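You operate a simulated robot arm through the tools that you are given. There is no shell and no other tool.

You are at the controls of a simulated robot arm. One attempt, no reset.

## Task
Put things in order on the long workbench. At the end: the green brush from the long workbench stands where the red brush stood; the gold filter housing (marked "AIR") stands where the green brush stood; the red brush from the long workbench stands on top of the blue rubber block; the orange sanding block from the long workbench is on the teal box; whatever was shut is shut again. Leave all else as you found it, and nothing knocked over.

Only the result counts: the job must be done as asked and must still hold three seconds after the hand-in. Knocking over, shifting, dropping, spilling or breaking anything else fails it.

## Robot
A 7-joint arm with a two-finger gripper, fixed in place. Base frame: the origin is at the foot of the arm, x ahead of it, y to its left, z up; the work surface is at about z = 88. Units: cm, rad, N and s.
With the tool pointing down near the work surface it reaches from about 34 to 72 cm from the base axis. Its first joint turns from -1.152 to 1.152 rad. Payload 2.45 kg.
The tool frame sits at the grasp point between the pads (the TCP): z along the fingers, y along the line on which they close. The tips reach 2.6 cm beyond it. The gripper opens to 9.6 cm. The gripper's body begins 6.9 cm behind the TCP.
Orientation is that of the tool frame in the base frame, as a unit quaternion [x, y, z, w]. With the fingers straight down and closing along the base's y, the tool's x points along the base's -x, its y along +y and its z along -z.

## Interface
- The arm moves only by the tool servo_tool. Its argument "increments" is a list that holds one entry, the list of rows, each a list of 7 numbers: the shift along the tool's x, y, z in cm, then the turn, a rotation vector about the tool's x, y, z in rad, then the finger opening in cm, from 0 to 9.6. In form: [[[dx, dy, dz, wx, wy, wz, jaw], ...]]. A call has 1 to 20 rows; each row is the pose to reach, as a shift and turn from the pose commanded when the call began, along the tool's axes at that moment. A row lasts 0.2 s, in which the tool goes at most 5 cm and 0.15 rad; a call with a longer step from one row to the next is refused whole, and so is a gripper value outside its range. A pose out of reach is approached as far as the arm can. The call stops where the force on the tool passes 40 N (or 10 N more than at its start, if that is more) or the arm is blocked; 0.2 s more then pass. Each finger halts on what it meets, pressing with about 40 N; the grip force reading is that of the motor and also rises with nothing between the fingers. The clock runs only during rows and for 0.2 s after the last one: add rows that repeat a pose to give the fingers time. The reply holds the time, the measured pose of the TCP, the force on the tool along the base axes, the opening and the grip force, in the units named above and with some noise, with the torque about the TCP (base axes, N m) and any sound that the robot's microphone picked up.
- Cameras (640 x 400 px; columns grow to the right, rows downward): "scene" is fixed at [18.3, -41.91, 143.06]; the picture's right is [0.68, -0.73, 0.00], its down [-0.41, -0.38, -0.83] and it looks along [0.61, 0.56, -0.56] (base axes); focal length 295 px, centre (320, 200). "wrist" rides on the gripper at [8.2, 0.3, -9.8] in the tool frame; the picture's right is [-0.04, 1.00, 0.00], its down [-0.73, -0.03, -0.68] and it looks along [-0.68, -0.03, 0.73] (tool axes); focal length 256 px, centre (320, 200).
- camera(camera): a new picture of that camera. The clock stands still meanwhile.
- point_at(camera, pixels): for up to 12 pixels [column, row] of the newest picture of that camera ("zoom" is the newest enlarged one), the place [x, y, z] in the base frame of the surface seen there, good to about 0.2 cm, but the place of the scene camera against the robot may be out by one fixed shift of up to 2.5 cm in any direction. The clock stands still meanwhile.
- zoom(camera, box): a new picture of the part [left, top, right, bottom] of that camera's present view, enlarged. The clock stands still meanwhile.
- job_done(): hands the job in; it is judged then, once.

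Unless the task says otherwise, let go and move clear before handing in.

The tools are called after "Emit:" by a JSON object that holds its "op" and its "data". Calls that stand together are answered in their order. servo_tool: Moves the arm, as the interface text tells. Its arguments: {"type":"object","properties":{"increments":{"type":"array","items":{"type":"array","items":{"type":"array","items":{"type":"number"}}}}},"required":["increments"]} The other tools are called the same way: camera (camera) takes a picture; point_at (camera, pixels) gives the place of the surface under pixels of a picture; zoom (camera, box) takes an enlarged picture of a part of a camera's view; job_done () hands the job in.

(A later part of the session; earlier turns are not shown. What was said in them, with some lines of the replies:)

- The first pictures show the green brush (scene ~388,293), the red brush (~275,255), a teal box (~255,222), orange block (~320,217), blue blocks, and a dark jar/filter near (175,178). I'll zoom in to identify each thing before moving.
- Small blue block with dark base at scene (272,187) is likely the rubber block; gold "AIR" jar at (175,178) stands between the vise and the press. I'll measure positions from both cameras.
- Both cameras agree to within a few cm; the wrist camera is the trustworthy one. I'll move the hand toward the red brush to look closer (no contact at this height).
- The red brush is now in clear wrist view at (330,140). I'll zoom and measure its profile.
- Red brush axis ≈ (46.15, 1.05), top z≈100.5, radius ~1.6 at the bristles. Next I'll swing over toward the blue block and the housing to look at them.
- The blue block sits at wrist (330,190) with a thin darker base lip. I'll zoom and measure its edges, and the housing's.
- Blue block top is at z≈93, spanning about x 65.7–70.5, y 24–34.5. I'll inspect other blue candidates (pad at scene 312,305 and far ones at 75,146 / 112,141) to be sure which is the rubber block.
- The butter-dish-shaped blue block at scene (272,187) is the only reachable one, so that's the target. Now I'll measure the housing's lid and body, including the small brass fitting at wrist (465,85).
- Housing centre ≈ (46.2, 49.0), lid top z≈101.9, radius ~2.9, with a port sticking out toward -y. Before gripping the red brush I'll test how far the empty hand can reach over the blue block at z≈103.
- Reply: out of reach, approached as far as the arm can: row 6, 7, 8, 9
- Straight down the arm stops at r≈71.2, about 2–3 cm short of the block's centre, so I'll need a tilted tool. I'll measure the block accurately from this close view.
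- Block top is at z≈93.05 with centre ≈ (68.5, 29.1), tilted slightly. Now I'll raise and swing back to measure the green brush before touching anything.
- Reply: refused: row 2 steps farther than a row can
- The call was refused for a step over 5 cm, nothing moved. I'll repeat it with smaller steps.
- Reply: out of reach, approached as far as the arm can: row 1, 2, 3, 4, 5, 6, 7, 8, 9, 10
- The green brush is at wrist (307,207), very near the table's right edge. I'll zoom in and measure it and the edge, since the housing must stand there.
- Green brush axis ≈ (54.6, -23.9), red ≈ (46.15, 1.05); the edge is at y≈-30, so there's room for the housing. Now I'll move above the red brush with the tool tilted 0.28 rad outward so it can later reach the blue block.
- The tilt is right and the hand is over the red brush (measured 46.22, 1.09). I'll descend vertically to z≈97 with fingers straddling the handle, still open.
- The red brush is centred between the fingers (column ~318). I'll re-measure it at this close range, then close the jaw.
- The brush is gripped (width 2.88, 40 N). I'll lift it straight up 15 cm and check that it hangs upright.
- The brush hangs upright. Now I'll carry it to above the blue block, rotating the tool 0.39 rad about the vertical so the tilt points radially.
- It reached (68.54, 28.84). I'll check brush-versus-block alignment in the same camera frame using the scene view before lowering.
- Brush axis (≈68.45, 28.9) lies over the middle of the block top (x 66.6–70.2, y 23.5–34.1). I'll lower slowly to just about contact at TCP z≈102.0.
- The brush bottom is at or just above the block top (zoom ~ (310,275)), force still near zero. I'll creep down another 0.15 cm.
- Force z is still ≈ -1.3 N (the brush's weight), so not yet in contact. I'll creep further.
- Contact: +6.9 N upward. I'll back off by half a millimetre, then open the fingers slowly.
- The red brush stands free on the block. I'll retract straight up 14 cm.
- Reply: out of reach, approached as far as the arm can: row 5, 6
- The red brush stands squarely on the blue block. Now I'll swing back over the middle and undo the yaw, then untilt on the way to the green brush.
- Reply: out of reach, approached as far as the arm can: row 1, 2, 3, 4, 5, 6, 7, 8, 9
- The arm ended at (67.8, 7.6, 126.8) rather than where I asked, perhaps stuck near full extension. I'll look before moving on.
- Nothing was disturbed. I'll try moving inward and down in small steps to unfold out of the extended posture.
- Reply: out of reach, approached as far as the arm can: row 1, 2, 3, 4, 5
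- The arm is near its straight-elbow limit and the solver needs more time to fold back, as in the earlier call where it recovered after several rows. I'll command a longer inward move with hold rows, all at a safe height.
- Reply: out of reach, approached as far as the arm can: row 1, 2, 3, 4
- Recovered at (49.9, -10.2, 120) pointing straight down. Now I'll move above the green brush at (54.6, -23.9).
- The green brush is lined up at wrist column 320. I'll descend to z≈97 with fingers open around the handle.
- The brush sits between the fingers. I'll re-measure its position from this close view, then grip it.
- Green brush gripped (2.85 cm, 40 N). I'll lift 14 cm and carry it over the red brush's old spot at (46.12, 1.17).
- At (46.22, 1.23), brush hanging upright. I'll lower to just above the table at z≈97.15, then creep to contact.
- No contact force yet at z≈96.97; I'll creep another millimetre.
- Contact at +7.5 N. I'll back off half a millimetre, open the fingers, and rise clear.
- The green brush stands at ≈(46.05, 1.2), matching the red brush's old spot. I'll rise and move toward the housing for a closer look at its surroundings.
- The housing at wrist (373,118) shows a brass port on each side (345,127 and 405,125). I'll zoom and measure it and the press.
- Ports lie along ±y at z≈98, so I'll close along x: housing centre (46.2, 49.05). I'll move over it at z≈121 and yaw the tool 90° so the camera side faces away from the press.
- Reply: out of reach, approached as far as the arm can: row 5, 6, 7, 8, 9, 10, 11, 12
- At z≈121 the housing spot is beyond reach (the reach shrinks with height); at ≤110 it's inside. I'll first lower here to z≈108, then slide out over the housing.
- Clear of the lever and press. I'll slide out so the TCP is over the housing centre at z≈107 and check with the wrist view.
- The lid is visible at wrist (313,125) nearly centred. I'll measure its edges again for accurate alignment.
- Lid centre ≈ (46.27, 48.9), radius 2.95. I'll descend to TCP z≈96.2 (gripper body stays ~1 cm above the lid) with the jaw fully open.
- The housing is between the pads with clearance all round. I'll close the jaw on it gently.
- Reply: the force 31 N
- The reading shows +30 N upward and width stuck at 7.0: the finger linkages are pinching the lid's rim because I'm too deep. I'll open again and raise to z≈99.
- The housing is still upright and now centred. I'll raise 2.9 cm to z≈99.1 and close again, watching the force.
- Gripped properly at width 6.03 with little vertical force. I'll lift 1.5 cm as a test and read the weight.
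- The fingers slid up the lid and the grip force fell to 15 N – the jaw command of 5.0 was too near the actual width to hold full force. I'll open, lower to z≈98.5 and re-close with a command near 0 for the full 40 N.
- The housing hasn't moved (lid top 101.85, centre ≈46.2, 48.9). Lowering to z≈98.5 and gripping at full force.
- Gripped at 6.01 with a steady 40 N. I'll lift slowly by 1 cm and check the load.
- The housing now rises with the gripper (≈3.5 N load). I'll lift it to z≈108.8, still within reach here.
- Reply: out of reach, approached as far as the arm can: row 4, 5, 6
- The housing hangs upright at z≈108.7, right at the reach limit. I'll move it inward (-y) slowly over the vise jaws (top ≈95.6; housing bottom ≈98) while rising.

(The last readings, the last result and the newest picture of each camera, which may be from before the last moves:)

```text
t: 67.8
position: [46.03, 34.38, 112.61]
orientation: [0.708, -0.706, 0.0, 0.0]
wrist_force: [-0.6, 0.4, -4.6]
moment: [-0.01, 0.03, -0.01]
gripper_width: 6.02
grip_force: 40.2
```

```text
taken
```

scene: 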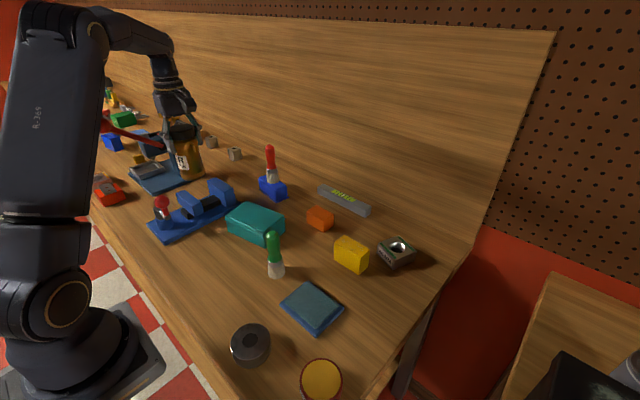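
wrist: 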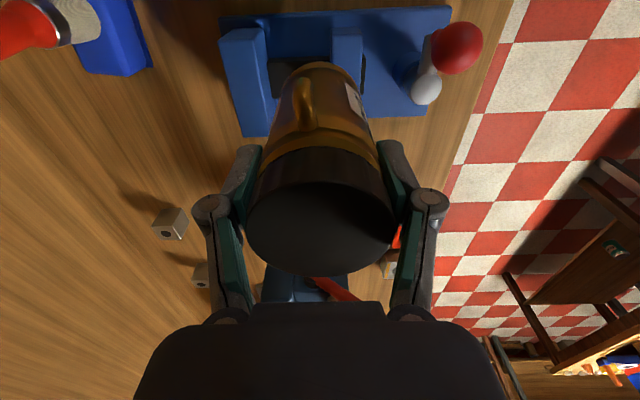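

Housing is clear of the vise and hanging straight. Now I'll carry it across to above the green brush's old spot, rising to z≈117 and turning the yaw back.

Emit:
{"op": "servo_tool", "data": {"increments": [[[3.06, -0.45, -1.1, 0, 0, 0.083, 0], [6.13, -0.9, -2.2, 0, 0, 0.165, 0], [9.19, -1.35, -3.3, 0, 0, 0.248, 0], [12.26, -1.8, -4.4, 0, 0, 0.331, 0], [15.32, -2.26, -4.4, 0, 0, 0.413, 0], [18.39, -2.71, -4.4, 0, 0, 0.496, 0], [21.45, -3.16, -4.4, 0, 0, 0.579, 0], [24.52, -3.61, -4.4, 0, 0, 0.661, 0], [27.58, -4.06, -4.4, 0, 0, 0.744, 0], [30.65, -4.51, -4.4, 0, 0, 0.827, 0], [33.71, -4.96, -4.4, 0, 0, 0.909, 0], [36.78, -5.41, -4.4, 0, 0, 0.992, 0], [39.84, -5.86, -4.4, 0, 0, 1.075, 0], [42.91, -6.32, -4.4, 0, 0, 1.158, 0], [45.97, -6.77, -4.4, 0, 0, 1.24, 0], [49.04, -7.22, -4.4, 0, 0, 1.323, 0], [52.1, -7.67, -4.4, 0, 0, 1.406, 0], [55.16, -8.12, -4.4, 0, 0, 1.488, 0], [58.23, -8.57, -4.4, 0, 0, 1.571, 0], [58.23, -8.57, -4.4, 0, 0, 1.571, 0]]]}}

Emit:
{"op": "camera", "data": {"camera": "wrist"}}

Emit:
{"op": "camera", "data": {"camera": "scene"}}

```text
t: 72.0
position: [54.87, -23.87, 117.14]
orientation: [0.0, 1.0, 0.0, 0.0]
wrist_force: [-0.1, 1.7, -4.0]
moment: [0.02, 0.0, -0.01]
gripper_width: 6.0
grip_force: 39.8
```

```text
taken
```

wrist: 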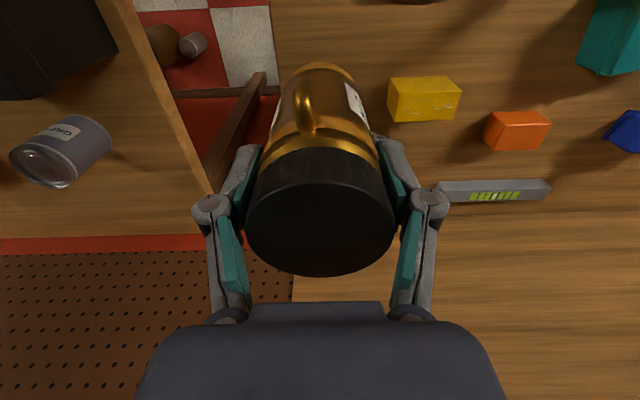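

```text
taken
```

scene: 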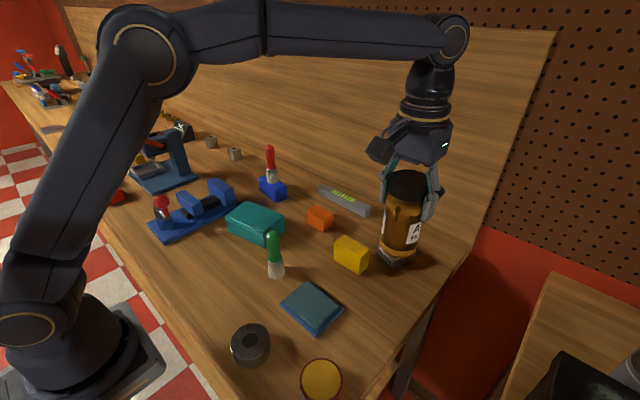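

Housing is over the green spot (54.87, -23.87) and upright. Before lowering I'll check how close the "38 MM" nut block is.

Emit:
{"op": "zoom", "data": {"camera": "scene", "box": [330, 160, 470, 330]}}

Emit:
{"op": "point_at", "data": {"camera": "scene", "pixels": [[378, 256], [378, 264], [388, 260], [400, 264], [401, 270], [415, 256], [401, 256], [402, 240], [400, 205], [403, 180]]}}

```text
2.35 times, centred on (400, 245) of scene
```

zoom: 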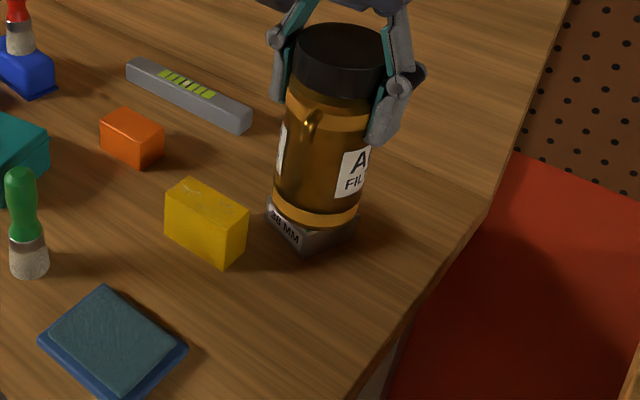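

```text
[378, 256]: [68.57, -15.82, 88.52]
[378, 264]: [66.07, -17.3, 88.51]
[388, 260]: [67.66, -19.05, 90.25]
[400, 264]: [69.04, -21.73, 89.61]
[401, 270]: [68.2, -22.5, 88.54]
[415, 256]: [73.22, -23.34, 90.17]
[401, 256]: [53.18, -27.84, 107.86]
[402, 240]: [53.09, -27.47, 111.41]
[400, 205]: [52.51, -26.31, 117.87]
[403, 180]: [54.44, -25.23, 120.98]
```

The nut block is over 10 cm away. I'll lower the housing to z≈99.3, a bit above expected table contact.

Emit:
{"op": "servo_tool", "data": {"increments": [[[0, 0, 3, 0, 0, 0, 0], [0, 0, 6.5, 0, 0, 0, 0], [0, 0, 10, 0, 0, 0, 0], [0, 0, 13, 0, 0, 0, 0], [0, 0, 15.5, 0, 0, 0, 0], [0, 0, 17, 0, 0, 0, 0], [0, 0, 17.8, 0, 0, 0, 0], [0, 0, 17.8, 0, 0, 0, 0]]]}}

Emit:
{"op": "camera", "data": {"camera": "wrist"}}

Emit:
{"op": "zoom", "data": {"camera": "scene", "box": [330, 200, 470, 340]}}

```text
t: 73.8
position: [54.69, -23.77, 99.3]
orientation: [0.001, 1.0, -0.001, 0.0]
wrist_force: [0.6, -0.4, -2.4]
moment: [0.02, 0.02, 0.01]
gripper_width: 6.01
grip_force: 40.3
```

```text
taken
```

wrist: 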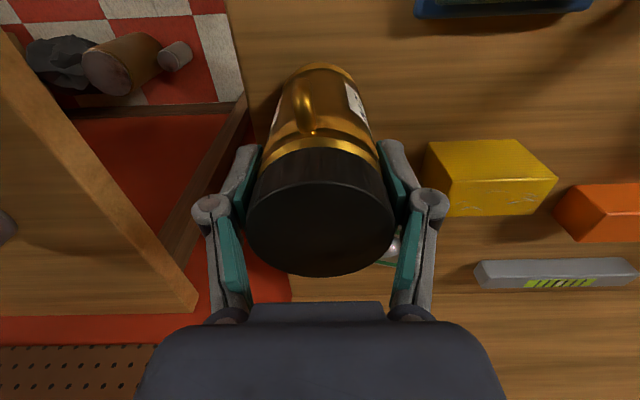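

```text
2.86 times, centred on (400, 270) of scene
```

zoom: 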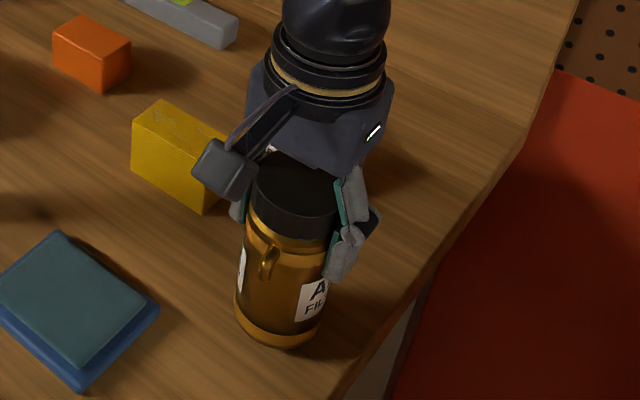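

Very close to the table. I'll measure the lid top to see how much height remains, since it read 101.87 when standing.

Emit:
{"op": "point_at", "data": {"camera": "wrist", "pixels": [[320, 230], [300, 225], [340, 235], [320, 68], [318, 72], [305, 105], [255, 215], [385, 215]]}}

Emit:
{"op": "servo_tool", "data": {"increments": [[[0, 0, 0.15, 0, 0, 0, 0], [0, 0, 0.3, 0, 0, 0, 0], [0, 0, 0.4, 0, 0, 0, 0], [0, 0, 0.4, 0, 0, 0, 0]]]}}

```text
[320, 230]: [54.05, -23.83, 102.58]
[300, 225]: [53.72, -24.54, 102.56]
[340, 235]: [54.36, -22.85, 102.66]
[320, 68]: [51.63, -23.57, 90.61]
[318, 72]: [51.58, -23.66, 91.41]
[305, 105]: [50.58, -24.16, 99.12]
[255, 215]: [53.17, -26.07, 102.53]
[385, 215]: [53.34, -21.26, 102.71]
```

```text
t: 74.8
position: [54.69, -23.83, 98.86]
orientation: [0.0, 1.0, 0.0, 0.0]
wrist_force: [-1.0, -0.1, -4.0]
moment: [-0.01, -0.04, 0.02]
gripper_width: 6.01
grip_force: 39.9
```

Lid top says ~0.3 cm remained after the last step; the housing axis is ~0.15 cm short in x. I'll nudge it and creep down.

Emit:
{"op": "servo_tool", "data": {"increments": [[[-0.15, -0.1, 0, 0, 0, 0, 0], [-0.15, -0.1, 0.1, 0, 0, 0, 0], [-0.15, -0.1, 0.2, 0, 0, 0, 0], [-0.15, -0.1, 0.2, 0, 0, 0, 0]]]}}

Emit:
{"op": "servo_tool", "data": {"increments": [[[0, 0, 0.05, 0, 0, 0, 0], [0, 0, 0.1, 0, 0, 0, 0], [0, 0, 0.1, 0, 0, 0, 0]]]}}

```text
t: 75.8
position: [54.9, -23.88, 98.67]
orientation: [0.0, 1.0, 0.0, 0.0]
wrist_force: [0.2, -0.8, -3.7]
moment: [0.0, 0.0, -0.01]
gripper_width: 6.02
grip_force: 40.3
```

```text
t: 76.6
position: [54.79, -24.03, 98.68]
orientation: [0.0, 1.0, 0.0, 0.0]
wrist_force: [0.8, 0.9, -3.4]
moment: [-0.02, -0.01, 0.0]
gripper_width: 5.99
grip_force: 40.2
```

Still carrying its full weight (≈-3.4 N), so not yet down. Another millimetre step.

Emit:
{"op": "servo_tool", "data": {"increments": [[[0, 0, 0.05, 0, 0, 0, 0], [0, 0, 0.1, 0, 0, 0, 0], [0, 0, 0.1, 0, 0, 0, 0]]]}}

Emit:
{"op": "servo_tool", "data": {"increments": [[[0, 0, 0.05, 0, 0, 0, 0], [0, 0, 0.05, 0, 0, 0, 0]]]}}

```text
t: 77.4
position: [54.87, -23.97, 98.4]
orientation: [-0.001, 1.0, 0.0, 0.0]
wrist_force: [-2.6, 1.8, 6.9]
moment: [0.1, 0.27, -0.07]
gripper_width: 6.01
grip_force: 40.3
```

```text
t: 78.0
position: [54.86, -23.91, 98.55]
orientation: [0.0, 1.0, -0.001, 0.001]
wrist_force: [-5.0, 3.8, 21.5]
moment: [0.24, 0.69, -0.14]
gripper_width: 6.01
grip_force: 40.2
```

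Contact (21 N up). I'll back off 0.7 mm, then open the fingers.

Emit:
{"op": "servo_tool", "data": {"increments": [[[0, 0, -0.07, 0, 0, 0, 0], [0, 0, -0.07, 0, 0, 0, 0], [0, 0, -0.07, 0, 0, 0, 5.8], [0, 0, -0.07, 0, 0, 0, 6.4], [0, 0, -0.07, 0, 0, 0, 7.2], [0, 0, -0.07, 0, 0, 0, 8.0], [0, 0, -0.07, 0, 0, 0, 8.8], [0, 0, -0.07, 0, 0, 0, 8.8], [0, 0, -0.07, 0, 0, 0, 8.8]]]}}

Emit:
{"op": "camera", "data": {"camera": "wrist"}}

Emit:
{"op": "zoom", "data": {"camera": "scene", "box": [330, 200, 470, 340]}}

Emit:
{"op": "point_at", "data": {"camera": "wrist", "pixels": [[320, 230], [320, 68], [318, 72], [318, 90], [290, 225], [350, 225]]}}

```text
t: 80.0
position: [54.83, -23.96, 98.4]
orientation: [0.0, 1.0, 0.0, 0.0]
wrist_force: [0.9, -0.4, 0.0]
moment: [0.01, 0.02, -0.01]
gripper_width: 8.8
grip_force: 0.0
```

```text
taken
```

wrist: 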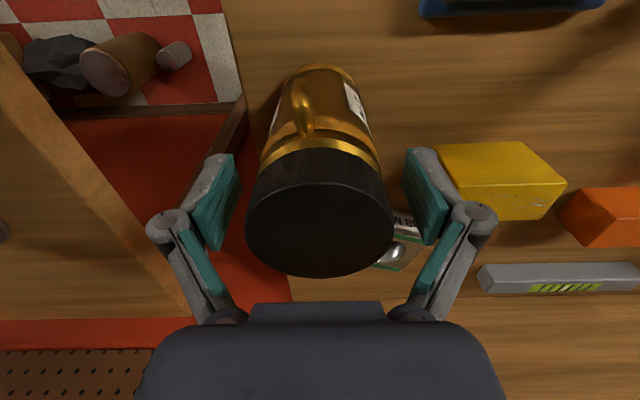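

```text
2.86 times, centred on (400, 270) of scene
```

zoom: 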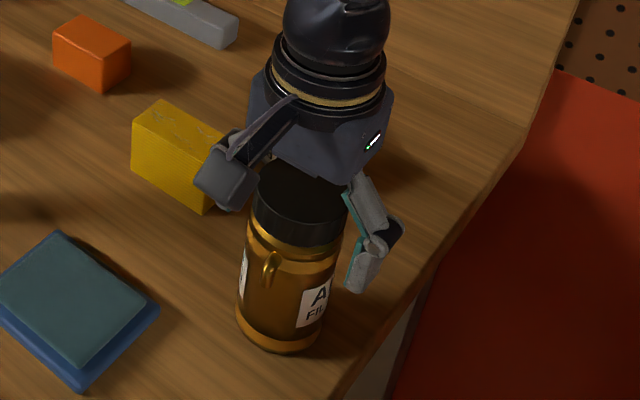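

```text
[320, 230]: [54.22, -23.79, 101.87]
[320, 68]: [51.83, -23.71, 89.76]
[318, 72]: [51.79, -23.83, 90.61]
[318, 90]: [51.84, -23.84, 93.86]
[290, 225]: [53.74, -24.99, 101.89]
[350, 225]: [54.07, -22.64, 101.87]
```

The housing stands upright at ≈(54.7, -23.8), lid top back at 101.87. I'll rise straight up, then go look at the orange block and the teal box.

Emit:
{"op": "servo_tool", "data": {"increments": [[[0, 0, -2, 0, 0, 0, 8.8], [0, 0, -5, 0, 0, 0, 8.8], [0, 0, -8.5, 0, 0, 0, 8.8], [0, 0, -12, 0, 0, 0, 8.8], [0, 0, -15.5, 0, 0, 0, 8.8], [2.5, 3, -17, 0, 0, 0, 8], [5, 6.5, -17, 0, 0, 0, 7], [7.5, 10, -17, 0, 0, 0, 7], [10, 13.5, -17, 0, 0, 0, 7], [12, 17, -17, 0, 0, 0, 7], [14, 20.5, -17, 0, 0, 0, 7], [15, 24, -17, 0, 0, 0, 7], [15, 27.5, -17, 0, 0, 0, 7], [15, 31, -17, 0, 0, 0, 7], [15, 33, -17, 0, 0, 0, 7], [15, 33, -17, 0, 0, 0, 7]]]}}

Emit:
{"op": "camera", "data": {"camera": "wrist"}}

Emit:
{"op": "camera", "data": {"camera": "scene"}}

```text
t: 83.4
position: [39.79, 9.34, 115.56]
orientation: [0.0, 1.0, 0.0, -0.001]
wrist_force: [-0.1, -0.3, -0.6]
moment: [0.03, 0.0, 0.0]
gripper_width: 7.02
grip_force: 0.1
```

```text
taken
```

wrist: 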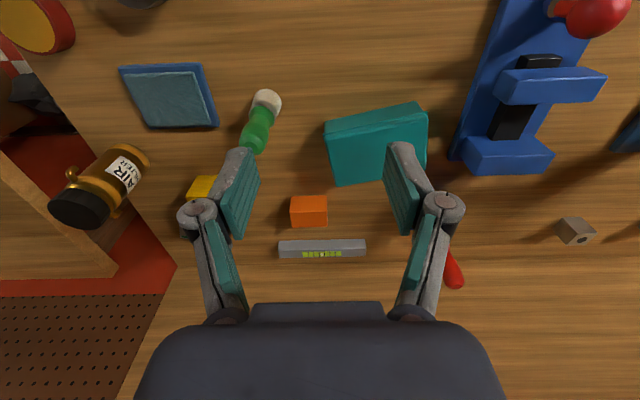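

```text
taken
```

scene: 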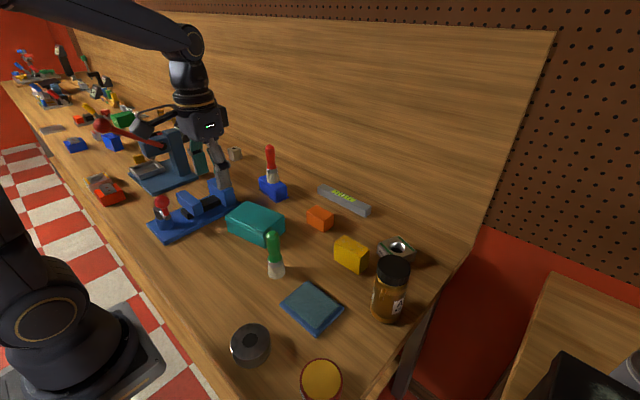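

Everything stands well. Now I'll measure the orange block (wrist 309,210) and the teal box (wrist 378,145).

Emit:
{"op": "zoom", "data": {"camera": "wrist", "box": [270, 90, 450, 240]}}

Emit:
{"op": "point_at", "data": {"camera": "wrist", "pixels": [[292, 200], [326, 199], [292, 224], [327, 224], [309, 199], [309, 212], [309, 225], [292, 212], [326, 212], [309, 195]]}}

Emit:
{"op": "point_at", "data": {"camera": "wrist", "pixels": [[330, 142], [423, 120], [335, 182], [426, 150], [378, 132], [378, 155], [360, 150], [383, 175], [328, 130], [420, 105], [360, 172], [400, 140]]}}

```text
2.67 times, centred on (360, 165) of wrist
```

zoom: 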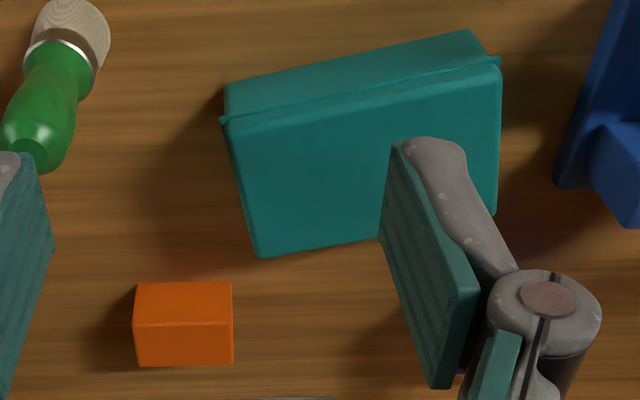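

```text
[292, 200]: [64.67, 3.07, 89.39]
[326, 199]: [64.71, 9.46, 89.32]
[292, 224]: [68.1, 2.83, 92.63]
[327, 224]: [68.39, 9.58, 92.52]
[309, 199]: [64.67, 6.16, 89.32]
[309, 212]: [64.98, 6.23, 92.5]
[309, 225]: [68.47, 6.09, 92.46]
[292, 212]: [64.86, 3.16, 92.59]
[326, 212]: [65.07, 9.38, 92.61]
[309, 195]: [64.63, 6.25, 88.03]
```

```text
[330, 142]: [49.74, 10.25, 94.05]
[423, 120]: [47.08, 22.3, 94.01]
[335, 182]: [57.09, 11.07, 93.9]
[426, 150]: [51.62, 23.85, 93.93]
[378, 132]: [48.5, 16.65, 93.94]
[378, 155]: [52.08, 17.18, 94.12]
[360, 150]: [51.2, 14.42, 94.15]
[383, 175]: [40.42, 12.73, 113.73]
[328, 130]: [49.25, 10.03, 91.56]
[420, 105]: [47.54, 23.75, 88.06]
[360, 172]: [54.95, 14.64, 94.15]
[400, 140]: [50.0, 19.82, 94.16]
```

Orange block: x 64.7–68.6, y 2.9–9.5, top 92.55. Teal box lid is at z≈94.1, centre ≈ (52, 17.3). I'll move over the orange block with an 8.8 cm opening along y.

Emit:
{"op": "servo_tool", "data": {"increments": [[[-3.4, -0.4, 1.4, 0, 0, 0, 9], [-6.8, -0.8, 2.8, 0, 0, 0, 9], [-10.2, -1.2, 4.2, 0, 0, 0, 9], [-13.6, -1.6, 5.6, 0, 0, 0, 9], [-17, -2, 7, 0, 0, 0, 9], [-20.4, -2.4, 8.4, 0, 0, 0, 9], [-23.8, -2.8, 9.8, 0, 0, 0, 9], [-26.9, -3.09, 11.5, 0, 0, 0, 9], [-26.9, -3.09, 11.5, 0, 0, 0, 9]]]}}

Emit:
{"op": "camera", "data": {"camera": "wrist"}}

```text
t: 85.4
position: [66.81, 6.07, 103.93]
orientation: [0.0, 1.0, 0.0, 0.0]
wrist_force: [0.0, -0.2, 0.0]
moment: [0.01, 0.02, 0.0]
gripper_width: 9.0
grip_force: 0.0
```

```text
taken
```

wrist: 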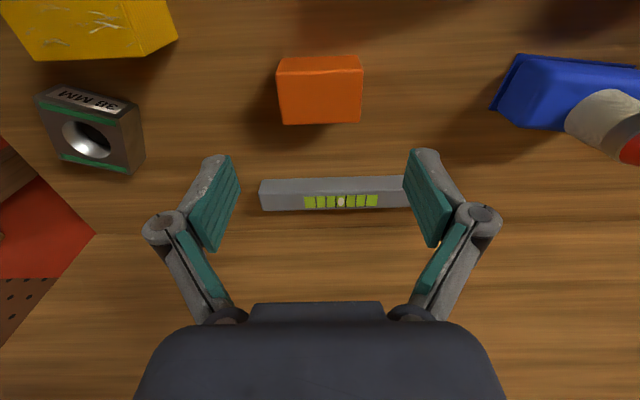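

Emit:
{"op": "point_at", "data": {"camera": "wrist", "pixels": [[279, 73], [361, 73], [283, 122], [359, 121], [320, 72], [320, 121], [320, 60], [262, 182], [320, 181]]}}

Emit:
{"op": "servo_tool", "data": {"increments": [[[0, 0.1, 3, 0, 0, 0, 9], [0, 0.1, 6, 0, 0, 0, 9], [0, 0.1, 8.5, 0, 0, 0, 9], [0, 0.1, 9, 0, 0, 0, 9]]]}}

Emit:
{"op": "camera", "data": {"camera": "wrist"}}

```text
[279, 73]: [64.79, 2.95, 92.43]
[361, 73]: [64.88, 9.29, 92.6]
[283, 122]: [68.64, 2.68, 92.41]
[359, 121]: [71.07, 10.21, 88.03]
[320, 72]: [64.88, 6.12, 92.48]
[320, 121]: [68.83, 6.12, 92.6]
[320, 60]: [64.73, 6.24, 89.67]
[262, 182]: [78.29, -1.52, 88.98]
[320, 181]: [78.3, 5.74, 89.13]
```

```text
t: 86.4
position: [66.74, 6.16, 95.11]
orientation: [0.0, 1.0, 0.0, 0.001]
wrist_force: [0.6, -0.5, 0.7]
moment: [0.02, 0.02, 0.02]
gripper_width: 9.01
grip_force: 0.1
```

```text
taken
```

wrist: 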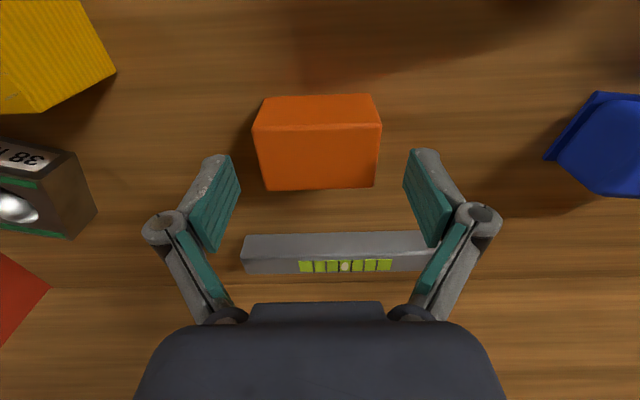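

The orange block (y 2.9–9.35) is centred between the open fingers. I'll lower the final 3.8 cm and close on it.

Emit:
{"op": "servo_tool", "data": {"increments": [[[0, 0, 1.5, 0, 0, 0, 9], [0, 0, 3, 0, 0, 0, 9], [0, 0, 3.75, 0, 0, 0, 9], [0, 0, 3.75, 0, 0, 0, 9], [0, 0, 3.75, 0, 0, 0, 7.6], [0, 0, 3.75, 0, 0, 0, 6.8], [0, 0, 3.75, 0, 0, 0, 5.5], [0, 0, 3.75, 0, 0, 0, 3], [0, 0, 3.75, 0, 0, 0, 1], [0, 0, 3.75, 0, 0, 0, 1]]]}}

Emit:
{"op": "camera", "data": {"camera": "wrist"}}

```text
t: 88.6
position: [66.74, 5.99, 91.31]
orientation: [0.001, 1.0, 0.001, -0.001]
wrist_force: [0.2, -1.0, 1.8]
moment: [-0.03, 0.04, -0.01]
gripper_width: 6.92
grip_force: 39.9
```

```text
taken
```

wrist: 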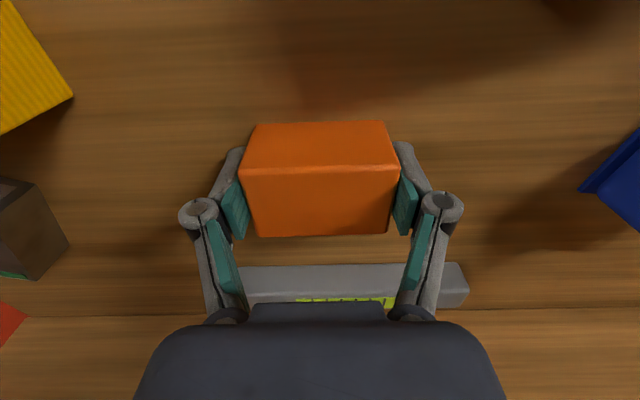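

Orange block gripped (6.92 cm, 40 N). I'll lift it 12.5 cm and carry it over the teal box centre.

Emit:
{"op": "servo_tool", "data": {"increments": [[[0, 0, -0.8, 0, 0, 0, 1], [0, 0, -3, 0, 0, 0, 1], [0, 0, -6, 0, 0, 0, 1], [0, 0, -9.5, 0, 0, 0, 1], [0, 0, -12.5, 0, 0, 0, 1], [2.5, 1.9, -12.5, 0, 0, 0, 1], [5, 3.8, -12.5, 0, 0, 0, 1], [7.5, 5.7, -12.5, 0, 0, 0, 1], [10, 7.6, -12.5, 0, 0, 0, 1], [12.5, 9.5, -12.5, 0, 0, 0, 1], [14.7, 11.25, -12.5, 0, 0, 0, 1], [14.7, 11.25, -12.5, 0, 0, 0, 1], [14.7, 11.25, -12.5, 0, 0, 0, 1]]]}}

Emit:
{"op": "camera", "data": {"camera": "wrist"}}

Emit:
{"op": "camera", "data": {"camera": "scene"}}

```text
t: 91.4
position: [52.01, 17.31, 103.77]
orientation: [0.0, 1.0, 0.0, 0.0]
wrist_force: [0.4, -1.1, -0.1]
moment: [0.01, 0.01, 0.02]
gripper_width: 6.91
grip_force: 40.2
```

```text
taken
```

wrist: 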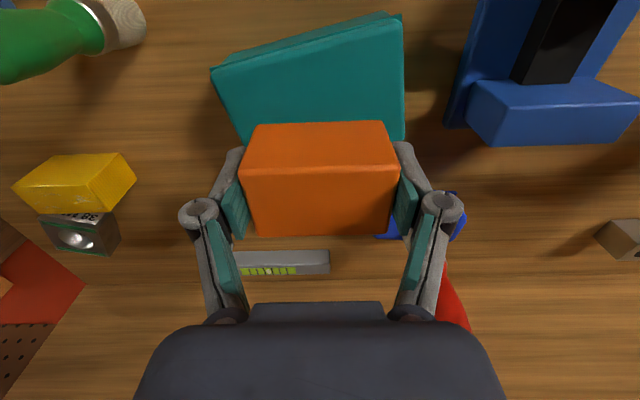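

```text
taken
```

scene: 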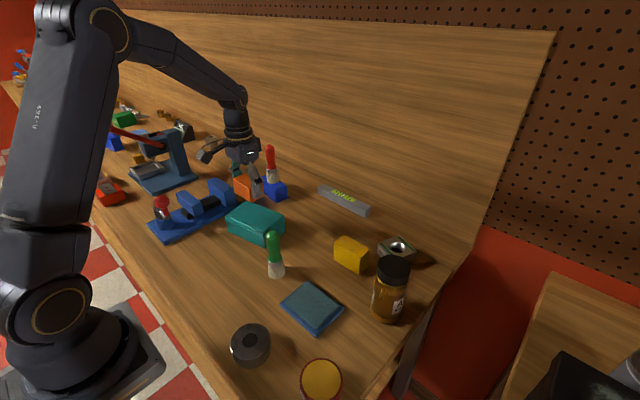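

The block hangs level over the teal box. I'll confirm the box's corners from this view before lowering.

Emit:
{"op": "point_at", "data": {"camera": "wrist", "pixels": [[216, 78], [398, 28], [240, 135], [402, 135], [402, 100], [310, 70], [310, 110], [250, 170], [392, 170], [320, 170], [320, 230]]}}

```text
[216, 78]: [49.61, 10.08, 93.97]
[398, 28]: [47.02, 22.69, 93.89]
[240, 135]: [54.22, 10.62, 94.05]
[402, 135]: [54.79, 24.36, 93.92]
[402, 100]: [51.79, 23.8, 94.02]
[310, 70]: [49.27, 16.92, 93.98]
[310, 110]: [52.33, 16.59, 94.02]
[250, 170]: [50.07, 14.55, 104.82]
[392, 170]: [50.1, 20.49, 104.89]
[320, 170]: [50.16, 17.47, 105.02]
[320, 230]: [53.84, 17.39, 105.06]
```

Box centre ≈ (52.1, 17.1); the block is centred over it. I'll lower to z≈97.55, then creep to contact.

Emit:
{"op": "servo_tool", "data": {"increments": [[[0, 0, 2.5, 0, 0, 0, 1], [0, 0, 4.5, 0, 0, 0, 1], [0, 0, 5.7, 0, 0, 0, 1], [0, 0, 6.2, 0, 0, 0, 1], [0, 0, 6.2, 0, 0, 0, 1]]]}}

Emit:
{"op": "servo_tool", "data": {"increments": [[[0, 0, 0.06, 0, 0, 0, 1], [0, 0, 0.12, 0, 0, 0, 1], [0, 0, 0.12, 0, 0, 0, 1]]]}}

Emit:
{"op": "zoom", "data": {"camera": "scene", "box": [200, 150, 320, 260]}}

```text
t: 92.6
position: [52.06, 17.31, 97.37]
orientation: [0.0, 1.0, -0.001, 0.0]
wrist_force: [-0.1, -0.6, -0.9]
moment: [0.01, -0.02, 0.01]
gripper_width: 6.9
grip_force: 39.9
```

```text
t: 93.4
position: [51.97, 17.39, 97.37]
orientation: [-0.001, 1.0, 0.0, 0.0]
wrist_force: [-1.4, -0.3, -0.9]
moment: [0.0, -0.01, 0.01]
gripper_width: 6.87
grip_force: 40.0
```

```text
3.64 times, centred on (260, 205) of scene
```

zoom: 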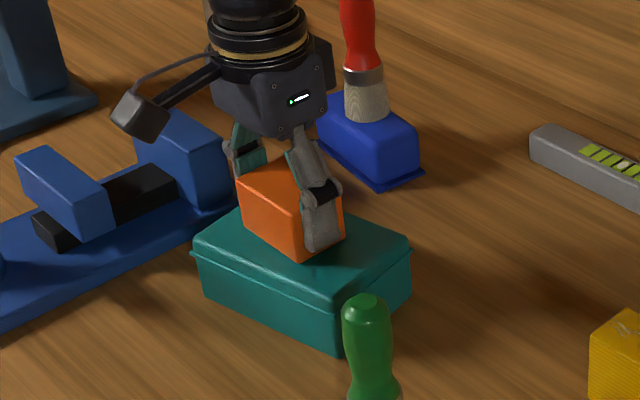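

Nearly touching the lid with no contact force yet. Another small creep.

Emit:
{"op": "servo_tool", "data": {"increments": [[[0, 0, 0.05, 0, 0, 0, 1], [0, 0, 0.1, 0, 0, 0, 1], [0, 0, 0.1, 0, 0, 0, 1]]]}}

Emit:
{"op": "servo_tool", "data": {"increments": [[[0, 0, 0.04, 0, 0, 0, 1], [0, 0, 0.04, 0, 0, 0, 1]]]}}

```text
t: 94.2
position: [52.01, 17.29, 97.38]
orientation: [-0.001, 1.0, 0.0, 0.0]
wrist_force: [0.3, -0.9, -0.6]
moment: [0.02, 0.01, -0.01]
gripper_width: 6.91
grip_force: 40.0
```

```text
t: 94.8
position: [52.09, 17.48, 97.16]
orientation: [0.001, 1.0, 0.0, 0.0]
wrist_force: [-0.5, 0.8, -0.5]
moment: [0.04, -0.01, -0.01]
gripper_width: 6.89
grip_force: 39.5
```

Emit:
{"op": "servo_tool", "data": {"increments": [[[0, 0, 0.05, 0, 0, 0, 1], [0, 0, 0.08, 0, 0, 0, 1], [0, 0, 0.08, 0, 0, 0, 1]]]}}

```text
t: 95.6
position: [51.96, 17.39, 97.12]
orientation: [0.0, 1.0, 0.0, 0.0]
wrist_force: [-4.5, -1.3, 11.7]
moment: [-0.11, 0.14, -0.06]
gripper_width: 6.92
grip_force: 39.9
```

Contact (+11.7 N). I'll back off slightly and open the fingers, then rise.

Emit:
{"op": "servo_tool", "data": {"increments": [[[0, 0, -0.06, 0, 0, 0, 1], [0, 0, -0.06, 0, 0, 0, 1], [0, 0, -0.06, 0, 0, 0, 6.8], [0, 0, -0.06, 0, 0, 0, 7.2], [0, 0, -0.06, 0, 0, 0, 7.8], [0, 0, -0.06, 0, 0, 0, 8.6], [0, 0, -0.06, 0, 0, 0, 9], [0, 0, -0.06, 0, 0, 0, 9]]]}}

Emit:
{"op": "camera", "data": {"camera": "wrist"}}

```text
t: 97.4
position: [51.99, 17.51, 97.31]
orientation: [0.0, 1.0, 0.0, 0.001]
wrist_force: [-0.4, -1.0, -0.1]
moment: [-0.01, -0.01, -0.02]
gripper_width: 9.02
grip_force: 0.1
```

```text
taken
```

wrist: 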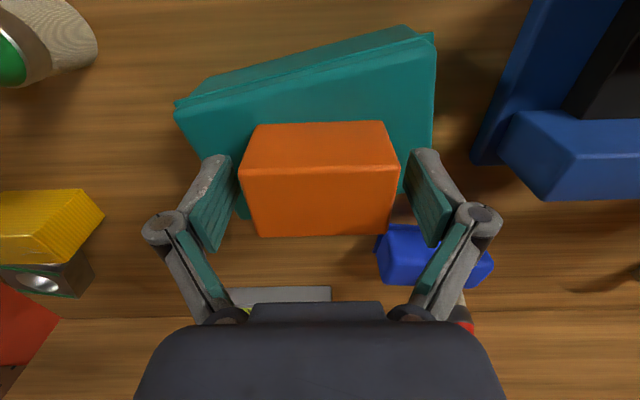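

The orange block rests on the teal box with fingers clear. I'll rise straight up 18 cm and pull back toward the base.

Emit:
{"op": "servo_tool", "data": {"increments": [[[0, 0, -2, 0, 0, 0, 9], [0, 0, -5, 0, 0, 0, 9], [0, 0, -8.5, 0, 0, 0, 9], [0, 0, -12, 0, 0, 0, 9], [0, 0, -15.5, 0, 0, 0, 9], [0, 0, -18, 0, 0, 0, 9], [3, 0, -20, 0, 0, 0, 9], [6.5, 0, -22, 0, 0, 0, 9], [10, 0, -24, 0, 0, 0, 9], [12, 0, -26, 0, 0, 0, 9], [12, 0, -26, 0, 0, 0, 9]]]}}

Emit:
{"op": "camera", "data": {"camera": "wrist"}}

Emit:
{"op": "camera", "data": {"camera": "scene"}}

Emit:
{"op": "zoom", "data": {"camera": "scene", "box": [200, 130, 430, 340]}}

Emit:
{"op": "zoom", "data": {"camera": "scene", "box": [60, 100, 280, 260]}}

```text
t: 99.8
position: [40.1, 17.4, 123.35]
orientation: [0.0, 1.0, 0.001, 0.0]
wrist_force: [0.1, 0.5, 0.3]
moment: [0.0, 0.0, 0.03]
gripper_width: 9.02
grip_force: 0.0
```

```text
taken
```

wrist: 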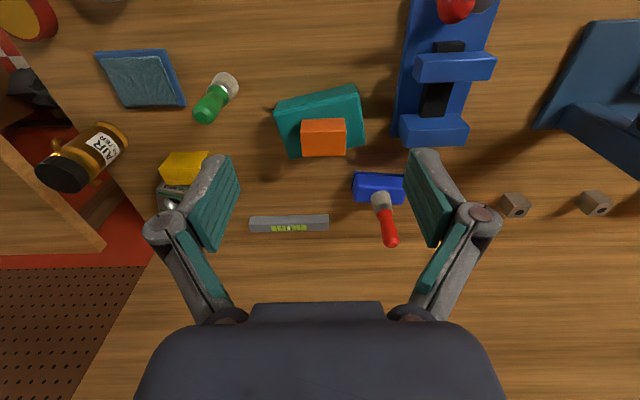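

```text
taken
```

scene: 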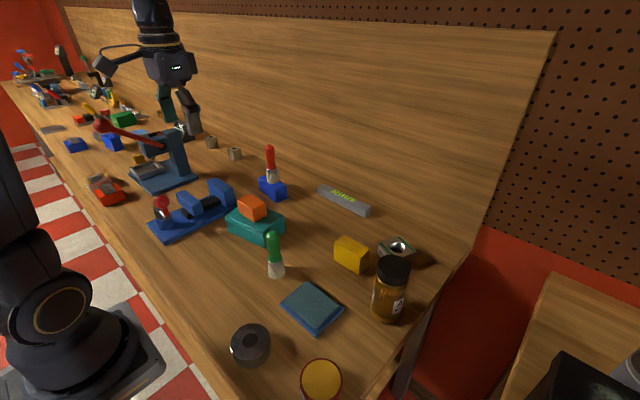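

```text
1.90 times, centred on (315, 235) of scene
```

zoom: 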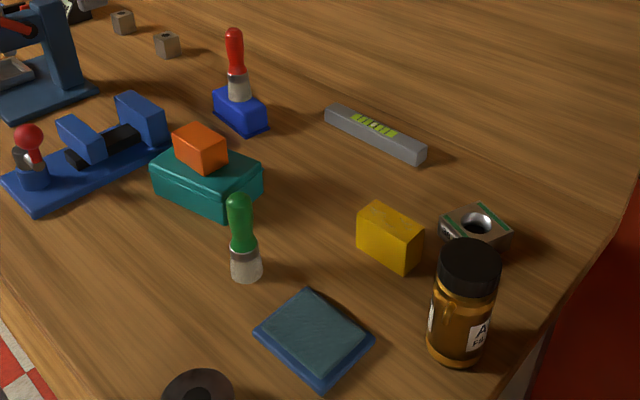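

```text
2.50 times, centred on (170, 180) of scene
```

zoom: 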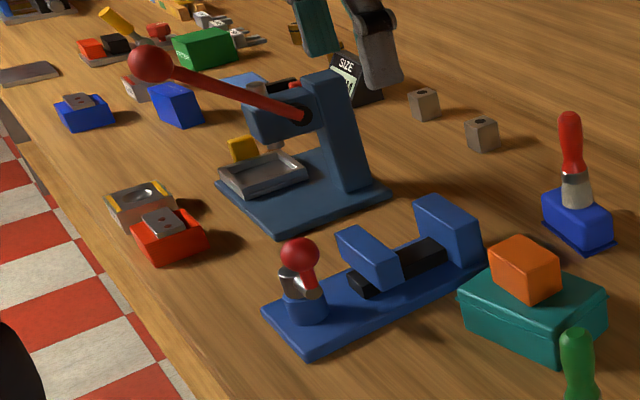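

All four items appear placed: green at (275,255), housing at (390,290), red brush on the blue block (270,165), orange on teal (252,207); vise, press and nuts look unchanged. One last numeric check before handing in.

Emit:
{"op": "point_at", "data": {"camera": "scene", "pixels": [[273, 237], [277, 272], [394, 262], [388, 318], [269, 150], [272, 180], [252, 202], [235, 222], [312, 303], [345, 200], [350, 245], [255, 225]]}}

Emit:
{"op": "point_at", "data": {"camera": "wrist", "pixels": [[210, 115], [232, 80], [62, 175], [110, 135], [378, 180], [358, 196], [322, 140], [300, 110], [355, 95], [390, 243], [382, 200]]}}

```text
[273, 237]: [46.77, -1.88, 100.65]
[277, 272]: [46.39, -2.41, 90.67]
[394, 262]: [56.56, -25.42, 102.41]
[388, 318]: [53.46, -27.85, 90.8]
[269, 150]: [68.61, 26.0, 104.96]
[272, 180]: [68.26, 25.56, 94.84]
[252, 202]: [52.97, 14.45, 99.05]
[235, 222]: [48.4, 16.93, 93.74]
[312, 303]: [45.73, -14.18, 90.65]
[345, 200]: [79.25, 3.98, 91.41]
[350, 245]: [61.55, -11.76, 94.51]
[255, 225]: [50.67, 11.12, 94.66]
```

```text
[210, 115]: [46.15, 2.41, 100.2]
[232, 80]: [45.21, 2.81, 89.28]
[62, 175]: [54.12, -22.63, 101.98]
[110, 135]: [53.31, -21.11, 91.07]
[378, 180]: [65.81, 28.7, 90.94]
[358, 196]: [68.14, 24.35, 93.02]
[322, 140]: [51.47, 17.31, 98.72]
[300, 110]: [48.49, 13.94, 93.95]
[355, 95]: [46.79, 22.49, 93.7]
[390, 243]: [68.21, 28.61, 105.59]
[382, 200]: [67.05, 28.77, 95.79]
```

The readings match: green brush at the red brush's old spot, housing at the green brush's spot with its lid top at 102, red brush upright on the block (top 105.6), and the orange block on the shut teal box at z≈98.7. The hand is clear and nothing else has moved, so I'm handing in.

Emit:
{"op": "job_done", "data": {}}

```text
The job is handed in.
```

The job is done and handed in. My last check before hand-in showed every item upright and in place, with the hand clear.

- **Green brush:** it stands where the red brush stood, within about 2 mm by the wrist camera.
- **Gold filter housing ("AIR"):** it stands where the green brush stood, with its lid still on. My first two grips on it went wrong: the first pinched the lid rim and the second slipped up the lid. It stayed upright through both, and the third grip held.
- **Red brush:** it stands upright near the middle of the blue rubber block's top. I took this to be the blue block beside the teal box, since the other similar blue block was out of reach.
- **Orange sanding block:** it sits near the centre of the teal box's lid, and the box stayed shut throughout.

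In the final pictures the vise, the press and the other items looked unchanged. I did not re-measure all of them.
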